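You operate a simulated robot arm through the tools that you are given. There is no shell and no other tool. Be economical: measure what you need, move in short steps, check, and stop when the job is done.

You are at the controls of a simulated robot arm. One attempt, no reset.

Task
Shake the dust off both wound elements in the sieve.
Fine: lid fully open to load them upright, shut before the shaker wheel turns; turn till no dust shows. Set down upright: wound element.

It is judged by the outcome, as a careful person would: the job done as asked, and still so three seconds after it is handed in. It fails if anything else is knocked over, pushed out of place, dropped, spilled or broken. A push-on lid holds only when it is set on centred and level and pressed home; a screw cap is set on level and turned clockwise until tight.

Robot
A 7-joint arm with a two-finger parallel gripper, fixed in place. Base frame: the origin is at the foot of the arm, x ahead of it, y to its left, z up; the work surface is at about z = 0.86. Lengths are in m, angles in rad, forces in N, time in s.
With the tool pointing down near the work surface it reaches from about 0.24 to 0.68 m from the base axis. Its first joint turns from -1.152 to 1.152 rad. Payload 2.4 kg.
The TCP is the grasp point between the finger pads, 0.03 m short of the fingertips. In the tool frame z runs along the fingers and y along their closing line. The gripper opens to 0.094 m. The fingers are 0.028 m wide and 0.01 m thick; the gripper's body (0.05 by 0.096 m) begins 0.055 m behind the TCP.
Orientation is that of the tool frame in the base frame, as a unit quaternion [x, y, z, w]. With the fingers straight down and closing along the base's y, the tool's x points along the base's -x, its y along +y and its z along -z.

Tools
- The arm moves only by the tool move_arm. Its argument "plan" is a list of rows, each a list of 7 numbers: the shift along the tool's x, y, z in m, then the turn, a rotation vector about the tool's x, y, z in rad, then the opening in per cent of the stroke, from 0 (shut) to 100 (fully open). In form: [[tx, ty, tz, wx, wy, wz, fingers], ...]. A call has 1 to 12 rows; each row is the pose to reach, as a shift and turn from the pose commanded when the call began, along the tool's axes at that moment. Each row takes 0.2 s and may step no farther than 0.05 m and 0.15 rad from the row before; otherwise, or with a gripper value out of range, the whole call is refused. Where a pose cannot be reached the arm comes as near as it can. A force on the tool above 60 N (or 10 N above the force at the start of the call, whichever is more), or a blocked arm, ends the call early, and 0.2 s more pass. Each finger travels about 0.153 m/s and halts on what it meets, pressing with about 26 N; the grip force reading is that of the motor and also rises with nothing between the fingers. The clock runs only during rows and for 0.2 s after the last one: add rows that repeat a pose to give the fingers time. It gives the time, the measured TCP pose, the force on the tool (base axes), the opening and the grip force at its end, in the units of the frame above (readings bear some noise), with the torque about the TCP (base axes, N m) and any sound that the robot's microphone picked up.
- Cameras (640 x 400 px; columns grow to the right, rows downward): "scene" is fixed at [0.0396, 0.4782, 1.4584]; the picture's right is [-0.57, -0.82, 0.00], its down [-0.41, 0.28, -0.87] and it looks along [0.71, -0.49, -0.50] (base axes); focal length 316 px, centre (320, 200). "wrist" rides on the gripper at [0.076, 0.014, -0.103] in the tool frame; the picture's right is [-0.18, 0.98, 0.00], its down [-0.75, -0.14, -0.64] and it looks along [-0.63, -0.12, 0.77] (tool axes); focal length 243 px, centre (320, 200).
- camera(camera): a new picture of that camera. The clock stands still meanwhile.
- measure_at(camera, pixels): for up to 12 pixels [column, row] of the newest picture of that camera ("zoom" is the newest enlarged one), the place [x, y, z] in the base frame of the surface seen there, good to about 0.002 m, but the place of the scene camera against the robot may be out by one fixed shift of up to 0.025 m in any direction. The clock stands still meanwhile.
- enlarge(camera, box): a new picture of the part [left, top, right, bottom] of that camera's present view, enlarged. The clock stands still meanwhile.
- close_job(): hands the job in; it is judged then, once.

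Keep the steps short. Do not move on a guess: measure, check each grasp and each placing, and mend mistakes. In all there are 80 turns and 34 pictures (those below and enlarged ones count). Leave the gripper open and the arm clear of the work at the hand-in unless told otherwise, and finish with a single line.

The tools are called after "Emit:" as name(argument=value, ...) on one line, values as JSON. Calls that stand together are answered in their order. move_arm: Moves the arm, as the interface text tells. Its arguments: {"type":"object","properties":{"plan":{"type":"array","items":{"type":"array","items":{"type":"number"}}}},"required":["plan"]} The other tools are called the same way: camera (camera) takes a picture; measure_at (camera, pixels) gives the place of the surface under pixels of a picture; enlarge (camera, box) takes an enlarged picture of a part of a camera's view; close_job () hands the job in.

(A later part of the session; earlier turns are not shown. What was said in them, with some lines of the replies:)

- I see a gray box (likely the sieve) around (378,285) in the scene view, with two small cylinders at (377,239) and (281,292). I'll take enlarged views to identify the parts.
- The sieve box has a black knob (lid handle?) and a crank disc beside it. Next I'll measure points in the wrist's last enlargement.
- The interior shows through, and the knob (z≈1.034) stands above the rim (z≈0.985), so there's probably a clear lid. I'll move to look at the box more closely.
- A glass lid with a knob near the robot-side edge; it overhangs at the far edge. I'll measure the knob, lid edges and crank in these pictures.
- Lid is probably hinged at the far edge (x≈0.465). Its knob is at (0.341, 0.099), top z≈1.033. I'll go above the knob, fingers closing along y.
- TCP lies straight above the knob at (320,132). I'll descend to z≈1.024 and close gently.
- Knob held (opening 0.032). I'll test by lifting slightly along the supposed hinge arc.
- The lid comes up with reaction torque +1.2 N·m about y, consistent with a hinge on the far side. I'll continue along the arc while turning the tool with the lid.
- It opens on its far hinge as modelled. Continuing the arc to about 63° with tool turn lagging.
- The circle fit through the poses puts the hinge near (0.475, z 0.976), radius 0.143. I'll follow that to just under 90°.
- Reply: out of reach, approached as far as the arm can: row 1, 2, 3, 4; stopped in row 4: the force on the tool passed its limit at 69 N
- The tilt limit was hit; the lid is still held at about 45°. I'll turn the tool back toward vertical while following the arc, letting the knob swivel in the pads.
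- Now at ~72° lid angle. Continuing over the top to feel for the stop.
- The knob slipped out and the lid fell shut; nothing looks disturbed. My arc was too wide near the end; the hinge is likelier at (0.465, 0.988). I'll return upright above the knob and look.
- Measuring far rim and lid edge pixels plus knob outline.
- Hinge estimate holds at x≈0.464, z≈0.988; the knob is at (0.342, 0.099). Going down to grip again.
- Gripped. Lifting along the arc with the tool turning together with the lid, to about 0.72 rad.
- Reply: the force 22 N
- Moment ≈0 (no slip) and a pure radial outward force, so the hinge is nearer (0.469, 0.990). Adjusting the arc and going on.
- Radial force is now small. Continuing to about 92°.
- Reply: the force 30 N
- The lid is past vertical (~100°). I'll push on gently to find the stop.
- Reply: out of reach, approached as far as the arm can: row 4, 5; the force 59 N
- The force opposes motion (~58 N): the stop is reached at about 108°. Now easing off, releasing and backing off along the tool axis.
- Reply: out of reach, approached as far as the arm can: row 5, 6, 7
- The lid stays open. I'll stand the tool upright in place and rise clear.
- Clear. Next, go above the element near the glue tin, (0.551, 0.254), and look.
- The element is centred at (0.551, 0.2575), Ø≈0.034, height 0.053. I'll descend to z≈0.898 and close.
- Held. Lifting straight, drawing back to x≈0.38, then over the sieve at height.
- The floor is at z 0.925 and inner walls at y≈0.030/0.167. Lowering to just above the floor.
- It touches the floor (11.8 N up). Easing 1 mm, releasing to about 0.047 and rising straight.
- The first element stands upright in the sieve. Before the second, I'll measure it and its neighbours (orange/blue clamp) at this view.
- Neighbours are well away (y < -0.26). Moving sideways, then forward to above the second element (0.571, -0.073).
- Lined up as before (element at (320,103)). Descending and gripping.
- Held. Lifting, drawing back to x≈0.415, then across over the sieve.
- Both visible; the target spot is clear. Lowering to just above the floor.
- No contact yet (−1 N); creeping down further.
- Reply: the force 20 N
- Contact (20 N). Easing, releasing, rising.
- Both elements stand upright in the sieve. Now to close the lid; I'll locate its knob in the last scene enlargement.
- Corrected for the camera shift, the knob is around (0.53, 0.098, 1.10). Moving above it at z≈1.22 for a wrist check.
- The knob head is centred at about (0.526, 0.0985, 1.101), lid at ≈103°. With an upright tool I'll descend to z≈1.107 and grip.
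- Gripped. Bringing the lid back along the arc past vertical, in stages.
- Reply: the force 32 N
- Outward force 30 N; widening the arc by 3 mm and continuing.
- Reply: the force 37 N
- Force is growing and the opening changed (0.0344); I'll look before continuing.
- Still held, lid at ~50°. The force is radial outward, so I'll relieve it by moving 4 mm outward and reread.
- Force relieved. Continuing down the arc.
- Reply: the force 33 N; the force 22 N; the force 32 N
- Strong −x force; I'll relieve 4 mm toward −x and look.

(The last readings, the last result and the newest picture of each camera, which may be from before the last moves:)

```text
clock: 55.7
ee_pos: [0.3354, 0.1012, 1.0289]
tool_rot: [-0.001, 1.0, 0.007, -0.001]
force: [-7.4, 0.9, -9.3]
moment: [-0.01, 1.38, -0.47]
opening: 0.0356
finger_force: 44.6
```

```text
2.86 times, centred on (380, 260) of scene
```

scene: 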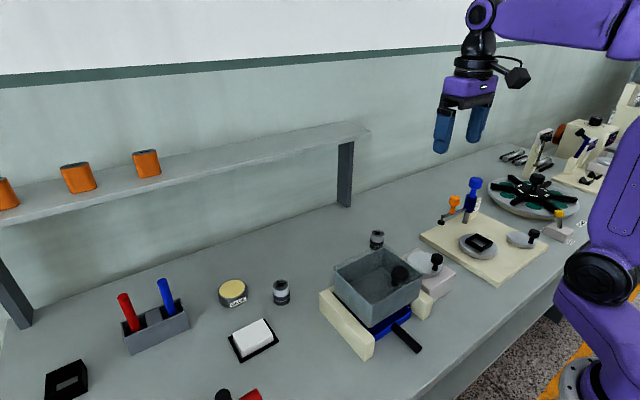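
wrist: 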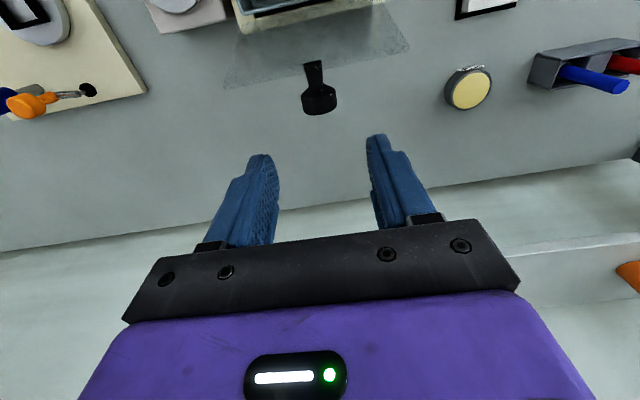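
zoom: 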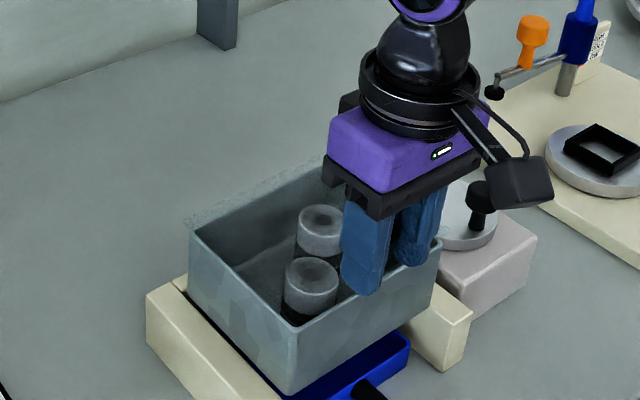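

The lid appears almost shut (tool carries −9 N). Lowering 2 mm, releasing, rising a little.

Emit:
move_arm(plan=[[0, 0, 0.002, 0, 0, 0, 0], [0, 0, 0.002, 0, 0, 0, 30], [0, 0, 0.002, 0, 0, 0, 65], [0, 0, 0.002, 0, 0, 0, 65], [0, 0, -0.03, 0, 0, 0, 65], [0, 0, -0.07, 0, 0, 0, 65], [0, 0, -0.115, 0, 0, 0, 65], [0, 0, -0.155, 0, 0, 0, 65], [0, 0, -0.155, 0, 0, 0, 65]])

Emit:
enlarge(camera="wrist", box=[180, 40, 440, 220])

Emit:
measure_at(camera="wrist", pixels=[[318, 98], [318, 110]])

```text
clock: 57.7
ee_pos: [0.3348, 0.099, 1.1859]
tool_rot: [0.0, 1.0, 0.007, 0.001]
force: [0.1, -0.5, 0.5]
moment: [0.02, -0.01, 0.04]
opening: 0.061
finger_force: 0.0
```

```text
2.22 times, centred on (310, 130) of wrist
```

zoom: 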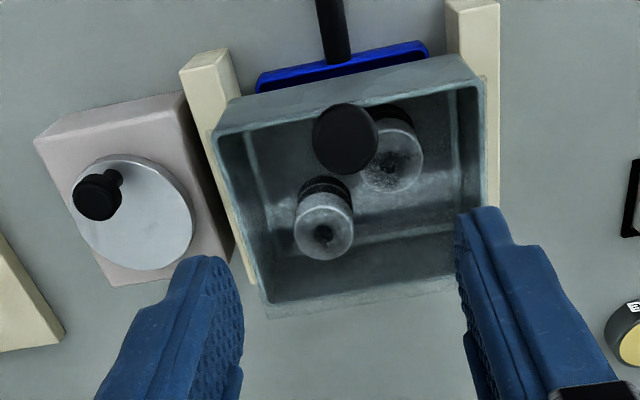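

```text
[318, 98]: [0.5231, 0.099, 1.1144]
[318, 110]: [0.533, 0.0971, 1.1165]
```

The lid is shut with both elements upright. Measuring lid knob, rim, wheel and crank.

Emit:
measure_at(camera="zoom", pixels=[[345, 140], [218, 140], [478, 90], [264, 310], [98, 197], [77, 197], [118, 200], [98, 218], [112, 178], [72, 215], [193, 215], [140, 268]])

```text
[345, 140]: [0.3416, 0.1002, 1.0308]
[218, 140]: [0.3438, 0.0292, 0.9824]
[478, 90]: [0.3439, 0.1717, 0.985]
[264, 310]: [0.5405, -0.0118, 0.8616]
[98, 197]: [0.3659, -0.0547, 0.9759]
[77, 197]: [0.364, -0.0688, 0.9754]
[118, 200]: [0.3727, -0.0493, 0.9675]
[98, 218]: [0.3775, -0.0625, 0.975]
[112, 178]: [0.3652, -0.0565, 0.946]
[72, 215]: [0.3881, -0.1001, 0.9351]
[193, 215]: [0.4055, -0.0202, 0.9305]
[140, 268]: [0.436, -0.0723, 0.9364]
```

Box unmoved. Wheel centre ≈(0.398, -0.061), crank knob ≈(0.3665, -0.0585), top 0.976, radius ≈0.031. Moving above the crank knob.

Emit:
move_arm(plan=[[-0.01, -0.045, 0, 0, 0, 0, 55], [-0.02, -0.09, 0, 0, 0, 0, 55], [-0.032, -0.135, 0.01, 0, 0, 0, 55], [-0.032, -0.1575, 0.05, 0, 0, 0, 55], [-0.032, -0.1575, 0.1, 0, 0, 0, 55], [-0.032, -0.1575, 0.145, 0, 0, 0, 55], [-0.032, -0.1575, 0.145, 0, 0, 0, 55]])

Emit:
camera(camera="wrist")

```text
clock: 59.3
ee_pos: [0.367, -0.0564, 1.0378]
tool_rot: [-0.001, 1.0, 0.007, 0.0]
force: [-1.0, -0.1, 0.0]
moment: [0.02, -0.01, 0.01]
opening: 0.0518
finger_force: 0.0
```

```text
5 pictures are left
```

wrist: 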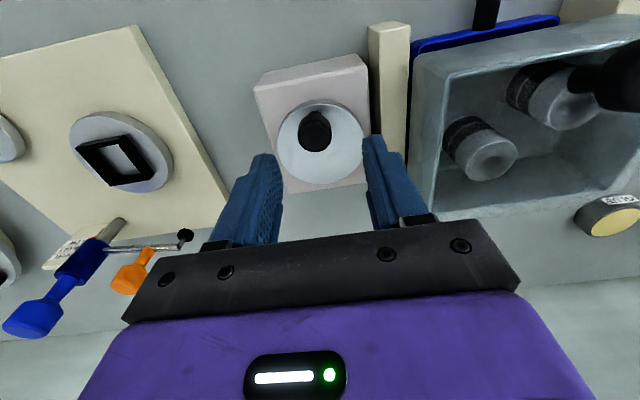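

Emit:
measure_at(camera="wrist", pixels=[[314, 136], [300, 136], [329, 136], [314, 148], [314, 122], [278, 143], [363, 140], [322, 183], [316, 104]])

```text
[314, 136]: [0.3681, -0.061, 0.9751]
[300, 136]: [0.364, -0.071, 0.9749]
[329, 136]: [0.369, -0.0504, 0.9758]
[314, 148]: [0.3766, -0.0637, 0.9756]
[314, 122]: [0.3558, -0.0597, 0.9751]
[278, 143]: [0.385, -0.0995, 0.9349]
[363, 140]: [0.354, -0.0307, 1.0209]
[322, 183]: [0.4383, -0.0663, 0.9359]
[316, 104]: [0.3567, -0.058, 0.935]
```

Knob centre (0.3665, -0.061), wheel centre (0.3975, -0.061), radius 0.031. Descending and gripping the crank knob.

Emit:
move_arm(plan=[[0.0005, -0.0045, 0.03, 0, 0, 0, 55], [0.0005, -0.0045, 0.06, 0, 0, 0, 50], [0.0005, -0.0045, 0.066, 0, 0, 0, 40], [0.0005, -0.0045, 0.066, 0, 0, 0, 20], [0.0005, -0.0045, 0.066, 0, 0, 0, 0], [0.0005, -0.0045, 0.066, 0, 0, 0, 0]])

```text
clock: 60.7
ee_pos: [0.367, -0.0591, 0.972]
tool_rot: [-0.001, 1.0, 0.007, 0.0]
force: [-3.6, -1.5, 3.8]
moment: [-0.61, -0.23, -0.04]
opening: 0.0261
finger_force: 45.3
```

Gripped (0.026). Testing a quarter-turn start, slow circle.

Emit:
move_arm(plan=[[-0.0003, 0.0046, 0, 0, 0, 0, 0], [-0.0014, 0.0092, 0, 0, 0, 0, 0], [-0.0031, 0.0135, 0, 0, 0, 0, 0], [-0.0054, 0.0175, 0, 0, 0, 0, 0], [-0.0083, 0.0211, 0, 0, 0, 0, 0], [-0.0117, 0.0243, 0, 0, 0, 0, 0], [-0.0117, 0.0243, 0, 0, 0, 0, 0]])

```text
clock: 62.3
ee_pos: [0.3793, -0.0361, 0.9717]
tool_rot: [-0.001, 1.0, 0.007, 0.0]
force: [-7.0, -22.3, -1.0]
moment: [-0.83, 0.55, -0.59]
opening: 0.0254
finger_force: 44.5
```

The wheel turns. Continuing about half a turn.

Emit:
move_arm(plan=[[-0.0073, 0.0032, 0, 0, 0, 0, 0], [-0.0148, 0.0054, 0, 0, 0, 0, 0], [-0.0226, 0.0055, 0, 0, 0, 0, 0], [-0.0301, 0.0037, 0, 0, 0, 0, 0], [-0.037, 0.0, 0, 0, 0, 0, 0], [-0.0426, -0.0054, 0, 0, 0, 0, 0], [-0.0467, -0.012, 0, 0, 0, 0, 0], [-0.0489, -0.0195, 0, 0, 0, 0, 0], [-0.0492, -0.0273, 0, 0, 0, 0, 0], [-0.0474, -0.0348, 0, 0, 0, 0, 0], [-0.0437, -0.0417, 0, 0, 0, 0, 0], [-0.0384, -0.0474, 0, 0, 0, 0, 0]])

```text
clock: 64.9
ee_pos: [0.4195, -0.0824, 0.9724]
tool_rot: [-0.002, 1.0, 0.007, 0.002]
force: [14.7, 17.1, -2.4]
moment: [-0.28, 0.11, -0.62]
opening: 0.0252
finger_force: 44.9
```

Turning well with moderate forces. A full turn at a gentle rate now.

Emit:
move_arm(plan=[[0.014, -0.007, 0, 0, 0, 0, 0], [0.0297, -0.0055, 0, 0, 0, 0, 0], [0.0426, 0.0036, 0, 0, 0, 0, 0], [0.0492, 0.018, 0, 0, 0, 0, 0], [0.0477, 0.0337, 0, 0, 0, 0, 0], [0.0386, 0.0466, 0, 0, 0, 0, 0], [0.0242, 0.0532, 0, 0, 0, 0, 0], [0.0085, 0.0517, 0, 0, 0, 0, 0], [-0.0044, 0.0426, 0, 0, 0, 0, 0], [-0.011, 0.0282, 0, 0, 0, 0, 0], [-0.0095, 0.0125, 0, 0, 0, 0, 0], [-0.0004, -0.0004, 0, 0, 0, 0, 0]])

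Emit:
enlarge(camera="scene", box=[300, 215, 460, 335])

```text
clock: 67.5
ee_pos: [0.4205, -0.0816, 0.9721]
tool_rot: [-0.002, 1.0, 0.007, 0.002]
force: [12.9, 22.0, 4.1]
moment: [-0.33, 0.15, -0.71]
opening: 0.0252
finger_force: 45.1
```

```text
3.33 times, centred on (380, 275) of scene
```

zoom: 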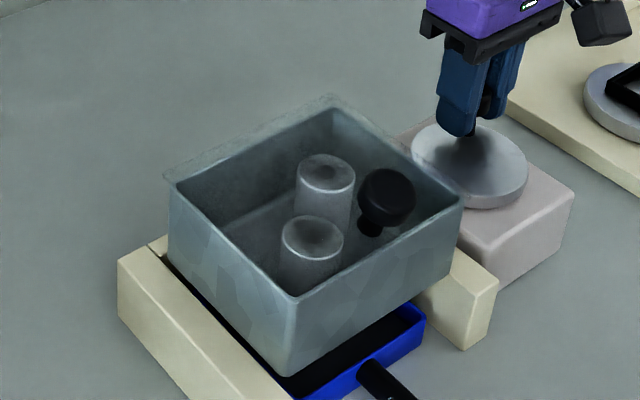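

The dark lower bands are already fading and both stand upright. Another full turn, twice.

Emit:
move_arm(plan=[[0.014, -0.007, 0, 0, 0, 0, 0], [0.0297, -0.0055, 0, 0, 0, 0, 0], [0.0426, 0.0036, 0, 0, 0, 0, 0], [0.0492, 0.018, 0, 0, 0, 0, 0], [0.0477, 0.0337, 0, 0, 0, 0, 0], [0.0386, 0.0466, 0, 0, 0, 0, 0], [0.0242, 0.0532, 0, 0, 0, 0, 0], [0.0085, 0.0517, 0, 0, 0, 0, 0], [-0.0044, 0.0426, 0, 0, 0, 0, 0], [-0.011, 0.0282, 0, 0, 0, 0, 0], [-0.0095, 0.0125, 0, 0, 0, 0, 0], [-0.0004, -0.0004, 0, 0, 0, 0, 0]])

Emit:
move_arm(plan=[[0.014, -0.007, 0, 0, 0, 0, 0], [0.0297, -0.0055, 0, 0, 0, 0, 0], [0.0426, 0.0036, 0, 0, 0, 0, 0], [0.0492, 0.018, 0, 0, 0, 0, 0], [0.0477, 0.0337, 0, 0, 0, 0, 0], [0.0386, 0.0466, 0, 0, 0, 0, 0], [0.0242, 0.0532, 0, 0, 0, 0, 0], [0.0085, 0.0517, 0, 0, 0, 0, 0], [-0.0044, 0.0426, 0, 0, 0, 0, 0], [-0.011, 0.0282, 0, 0, 0, 0, 0], [-0.0095, 0.0125, 0, 0, 0, 0, 0], [-0.0004, -0.0004, 0, 0, 0, 0, 0]])

Emit:
enlarge(camera="scene", box=[300, 215, 460, 335])

```text
clock: 70.1
ee_pos: [0.4212, -0.0826, 0.973]
tool_rot: [-0.001, 1.0, 0.006, 0.004]
force: [13.5, 20.6, 4.0]
moment: [-0.41, 0.2, -0.71]
opening: 0.0252
finger_force: 44.9
```

```text
clock: 71.4
ee_pos: [0.3678, -0.0586, 0.9717]
tool_rot: [0.007, 1.0, 0.005, -0.004]
force: [-2.4, -14.7, 0.9]
moment: [-0.69, 0.15, 0.07]
opening: 0.0259
finger_force: 44.9
stopped in row 6: the force on the tool passed its limit at 79 N (the readings are from after the stop); the commanded pose is now the measured one
```

```text
3.33 times, centred on (380, 275) of scene
```

zoom: 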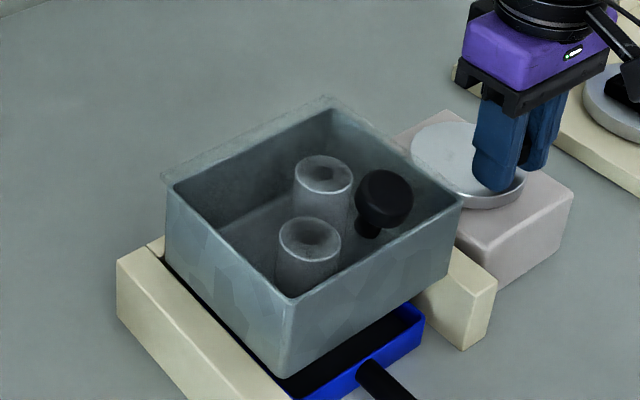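

The wheel resisted at exactly three full turns (79 N; the call stopped) — probably an end stop. I'll check the elements with an enlarged wrist view.

Emit:
enlarge(camera="wrist", box=[420, 20, 640, 160])

```text
2.86 times, centred on (530, 90) of wrist
```

zoom: 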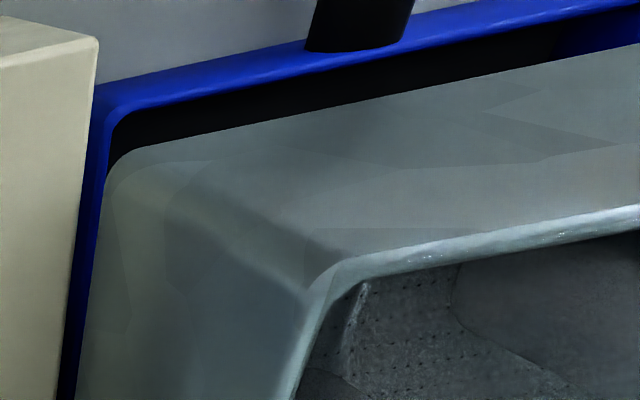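

The elements aren't in that view. To be sure the dust is off, I'll turn the wheel back the other way, one turn at a time.

Emit:
move_arm(plan=[[-0.0041, -0.016, 0, 0, 0, 0, 0], [-0.0153, -0.0278, 0, 0, 0, 0, 0], [-0.0305, -0.032, 0, 0, 0, 0, 0], [-0.0458, -0.028, 0, 0, 0, 0, 0], [-0.0569, -0.017, 0, 0, 0, 0, 0], [-0.061, -0.002, 0, 0, 0, 0, 0], [-0.0569, 0.0133, 0, 0, 0, 0, 0], [-0.0458, 0.0244, 0, 0, 0, 0, 0], [-0.0305, 0.0285, 0, 0, 0, 0, 0], [-0.0153, 0.0244, 0, 0, 0, 0, 0], [-0.0041, 0.0133, 0, 0, 0, 0, 0], [0, -0.002, 0, 0, 0, 0, 0]])

```text
clock: 74.0
ee_pos: [0.367, -0.059, 0.9706]
tool_rot: [0.005, 1.0, 0.005, -0.006]
force: [10.3, 19.8, -0.6]
moment: [-0.42, 0.32, 0.65]
opening: 0.0255
finger_force: 45.6
```

One reverse turn done. One more.

Emit:
move_arm(plan=[[-0.0041, -0.0153, 0, 0, 0, 0, 0], [-0.0153, -0.0264, 0, 0, 0, 0, 0], [-0.0305, -0.0305, 0, 0, 0, 0, 0], [-0.0458, -0.0264, 0, 0, 0, 0, 0], [-0.0569, -0.0153, 0, 0, 0, 0, 0], [-0.061, 0, 0, 0, 0, 0, 0], [-0.0569, 0.0153, 0, 0, 0, 0, 0], [-0.0458, 0.0264, 0, 0, 0, 0, 0], [-0.0305, 0.0305, 0, 0, 0, 0, 0], [-0.0153, 0.0264, 0, 0, 0, 0, 0], [-0.0041, 0.0153, 0, 0, 0, 0, 0], [0, 0, 0, 0, 0, 0, 0]])

```text
clock: 76.6
ee_pos: [0.3674, -0.0588, 0.9718]
tool_rot: [0.004, 1.0, 0.005, -0.006]
force: [9.4, 18.3, -4.4]
moment: [-0.24, 0.06, 0.62]
opening: 0.0257
finger_force: 45.0
```

Releasing the crank, rising, and moving to view the elements from above.

Emit:
move_arm(plan=[[0, -0.001, 0, 0, 0, 0, 20], [0, -0.001, 0, 0, 0, 0, 50], [0, -0.001, 0, 0, 0, 0, 55], [0, 0, -0.04, 0, 0, 0, 55], [0, 0, -0.085, 0, 0, 0, 55], [0, 0.03, -0.12, 0, 0, 0, 55], [0.01, 0.075, -0.13, 0, 0, 0, 55], [0.02, 0.12, -0.13, 0, 0, 0, 55], [0.02, 0.13, -0.13, 0, 0, 0, 55], [0.02, 0.13, -0.13, 0, 0, 0, 55]])

Emit:
enlarge(camera="wrist", box=[260, 40, 440, 170])

```text
clock: 78.8
ee_pos: [0.349, 0.0691, 1.1031]
tool_rot: [0.006, 1.0, 0.006, -0.004]
force: [-0.1, 0.6, 0.4]
moment: [-0.01, -0.01, 0.02]
opening: 0.0517
finger_force: 0.0
```

```text
3.08 times, centred on (350, 105) of wrist
```

zoom: 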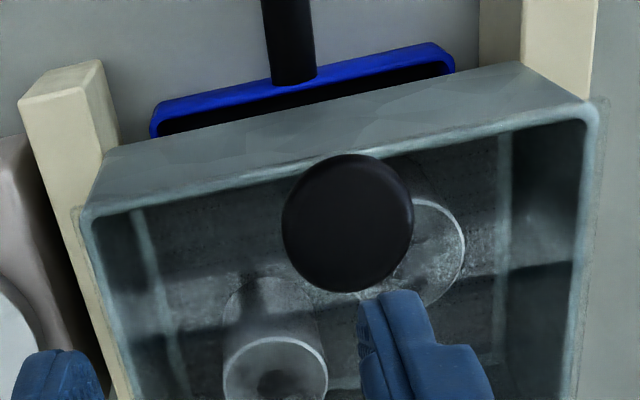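

The bands are clean, both stand upright, and the lid is shut. Retreating clear with the gripper open, then a last check.

Emit:
move_arm(plan=[[0, 0, -0.04, 0, 0, 0, 80], [0, -0.02, -0.08, 0, 0, 0, 100], [0, -0.06, -0.12, 0, 0, 0, 100], [0, -0.1, -0.15, 0, 0, 0, 100], [0, -0.14, -0.15, 0, 0, 0, 100], [0, -0.14, -0.15, 0, 0, 0, 100]])

Emit:
enlarge(camera="scene", box=[280, 205, 480, 345])

```text
refused: row 3 steps farther than a row can; nothing moved
```

```text
2.86 times, centred on (380, 275) of scene
```

zoom: 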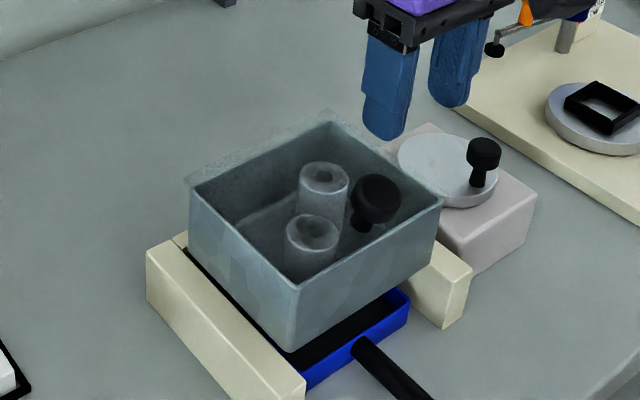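

The scene is as wanted; the retreat was refused for one step being too long, so I'll redo it with shorter steps.

Emit:
move_arm(plan=[[0, 0, -0.04, 0, 0, 0, 80], [0, 0, -0.08, 0, 0, 0, 100], [0, -0.02, -0.12, 0, 0, 0, 100], [0, -0.05, -0.15, 0, 0, 0, 100], [0, -0.09, -0.15, 0, 0, 0, 100], [0, -0.13, -0.15, 0, 0, 0, 100], [0, -0.13, -0.15, 0, 0, 0, 100]])

```text
clock: 80.4
ee_pos: [0.3496, -0.0632, 1.2522]
tool_rot: [0.006, 1.0, 0.006, -0.005]
force: [-0.5, 0.6, -0.4]
moment: [0.03, 0.05, -0.05]
opening: 0.0939
finger_force: 0.1
```

The arm is clear and the gripper open; handing in.

Emit:
close_job()

```text
The job is handed in.
```

Both wound elements stand upright in the shut sieve with no dust showing after about five turns of the wheel (three one way, to what seemed an end stop, then two back); the lid slipped from the grip once while the sieve was still empty and fell shut, with no damage seen.
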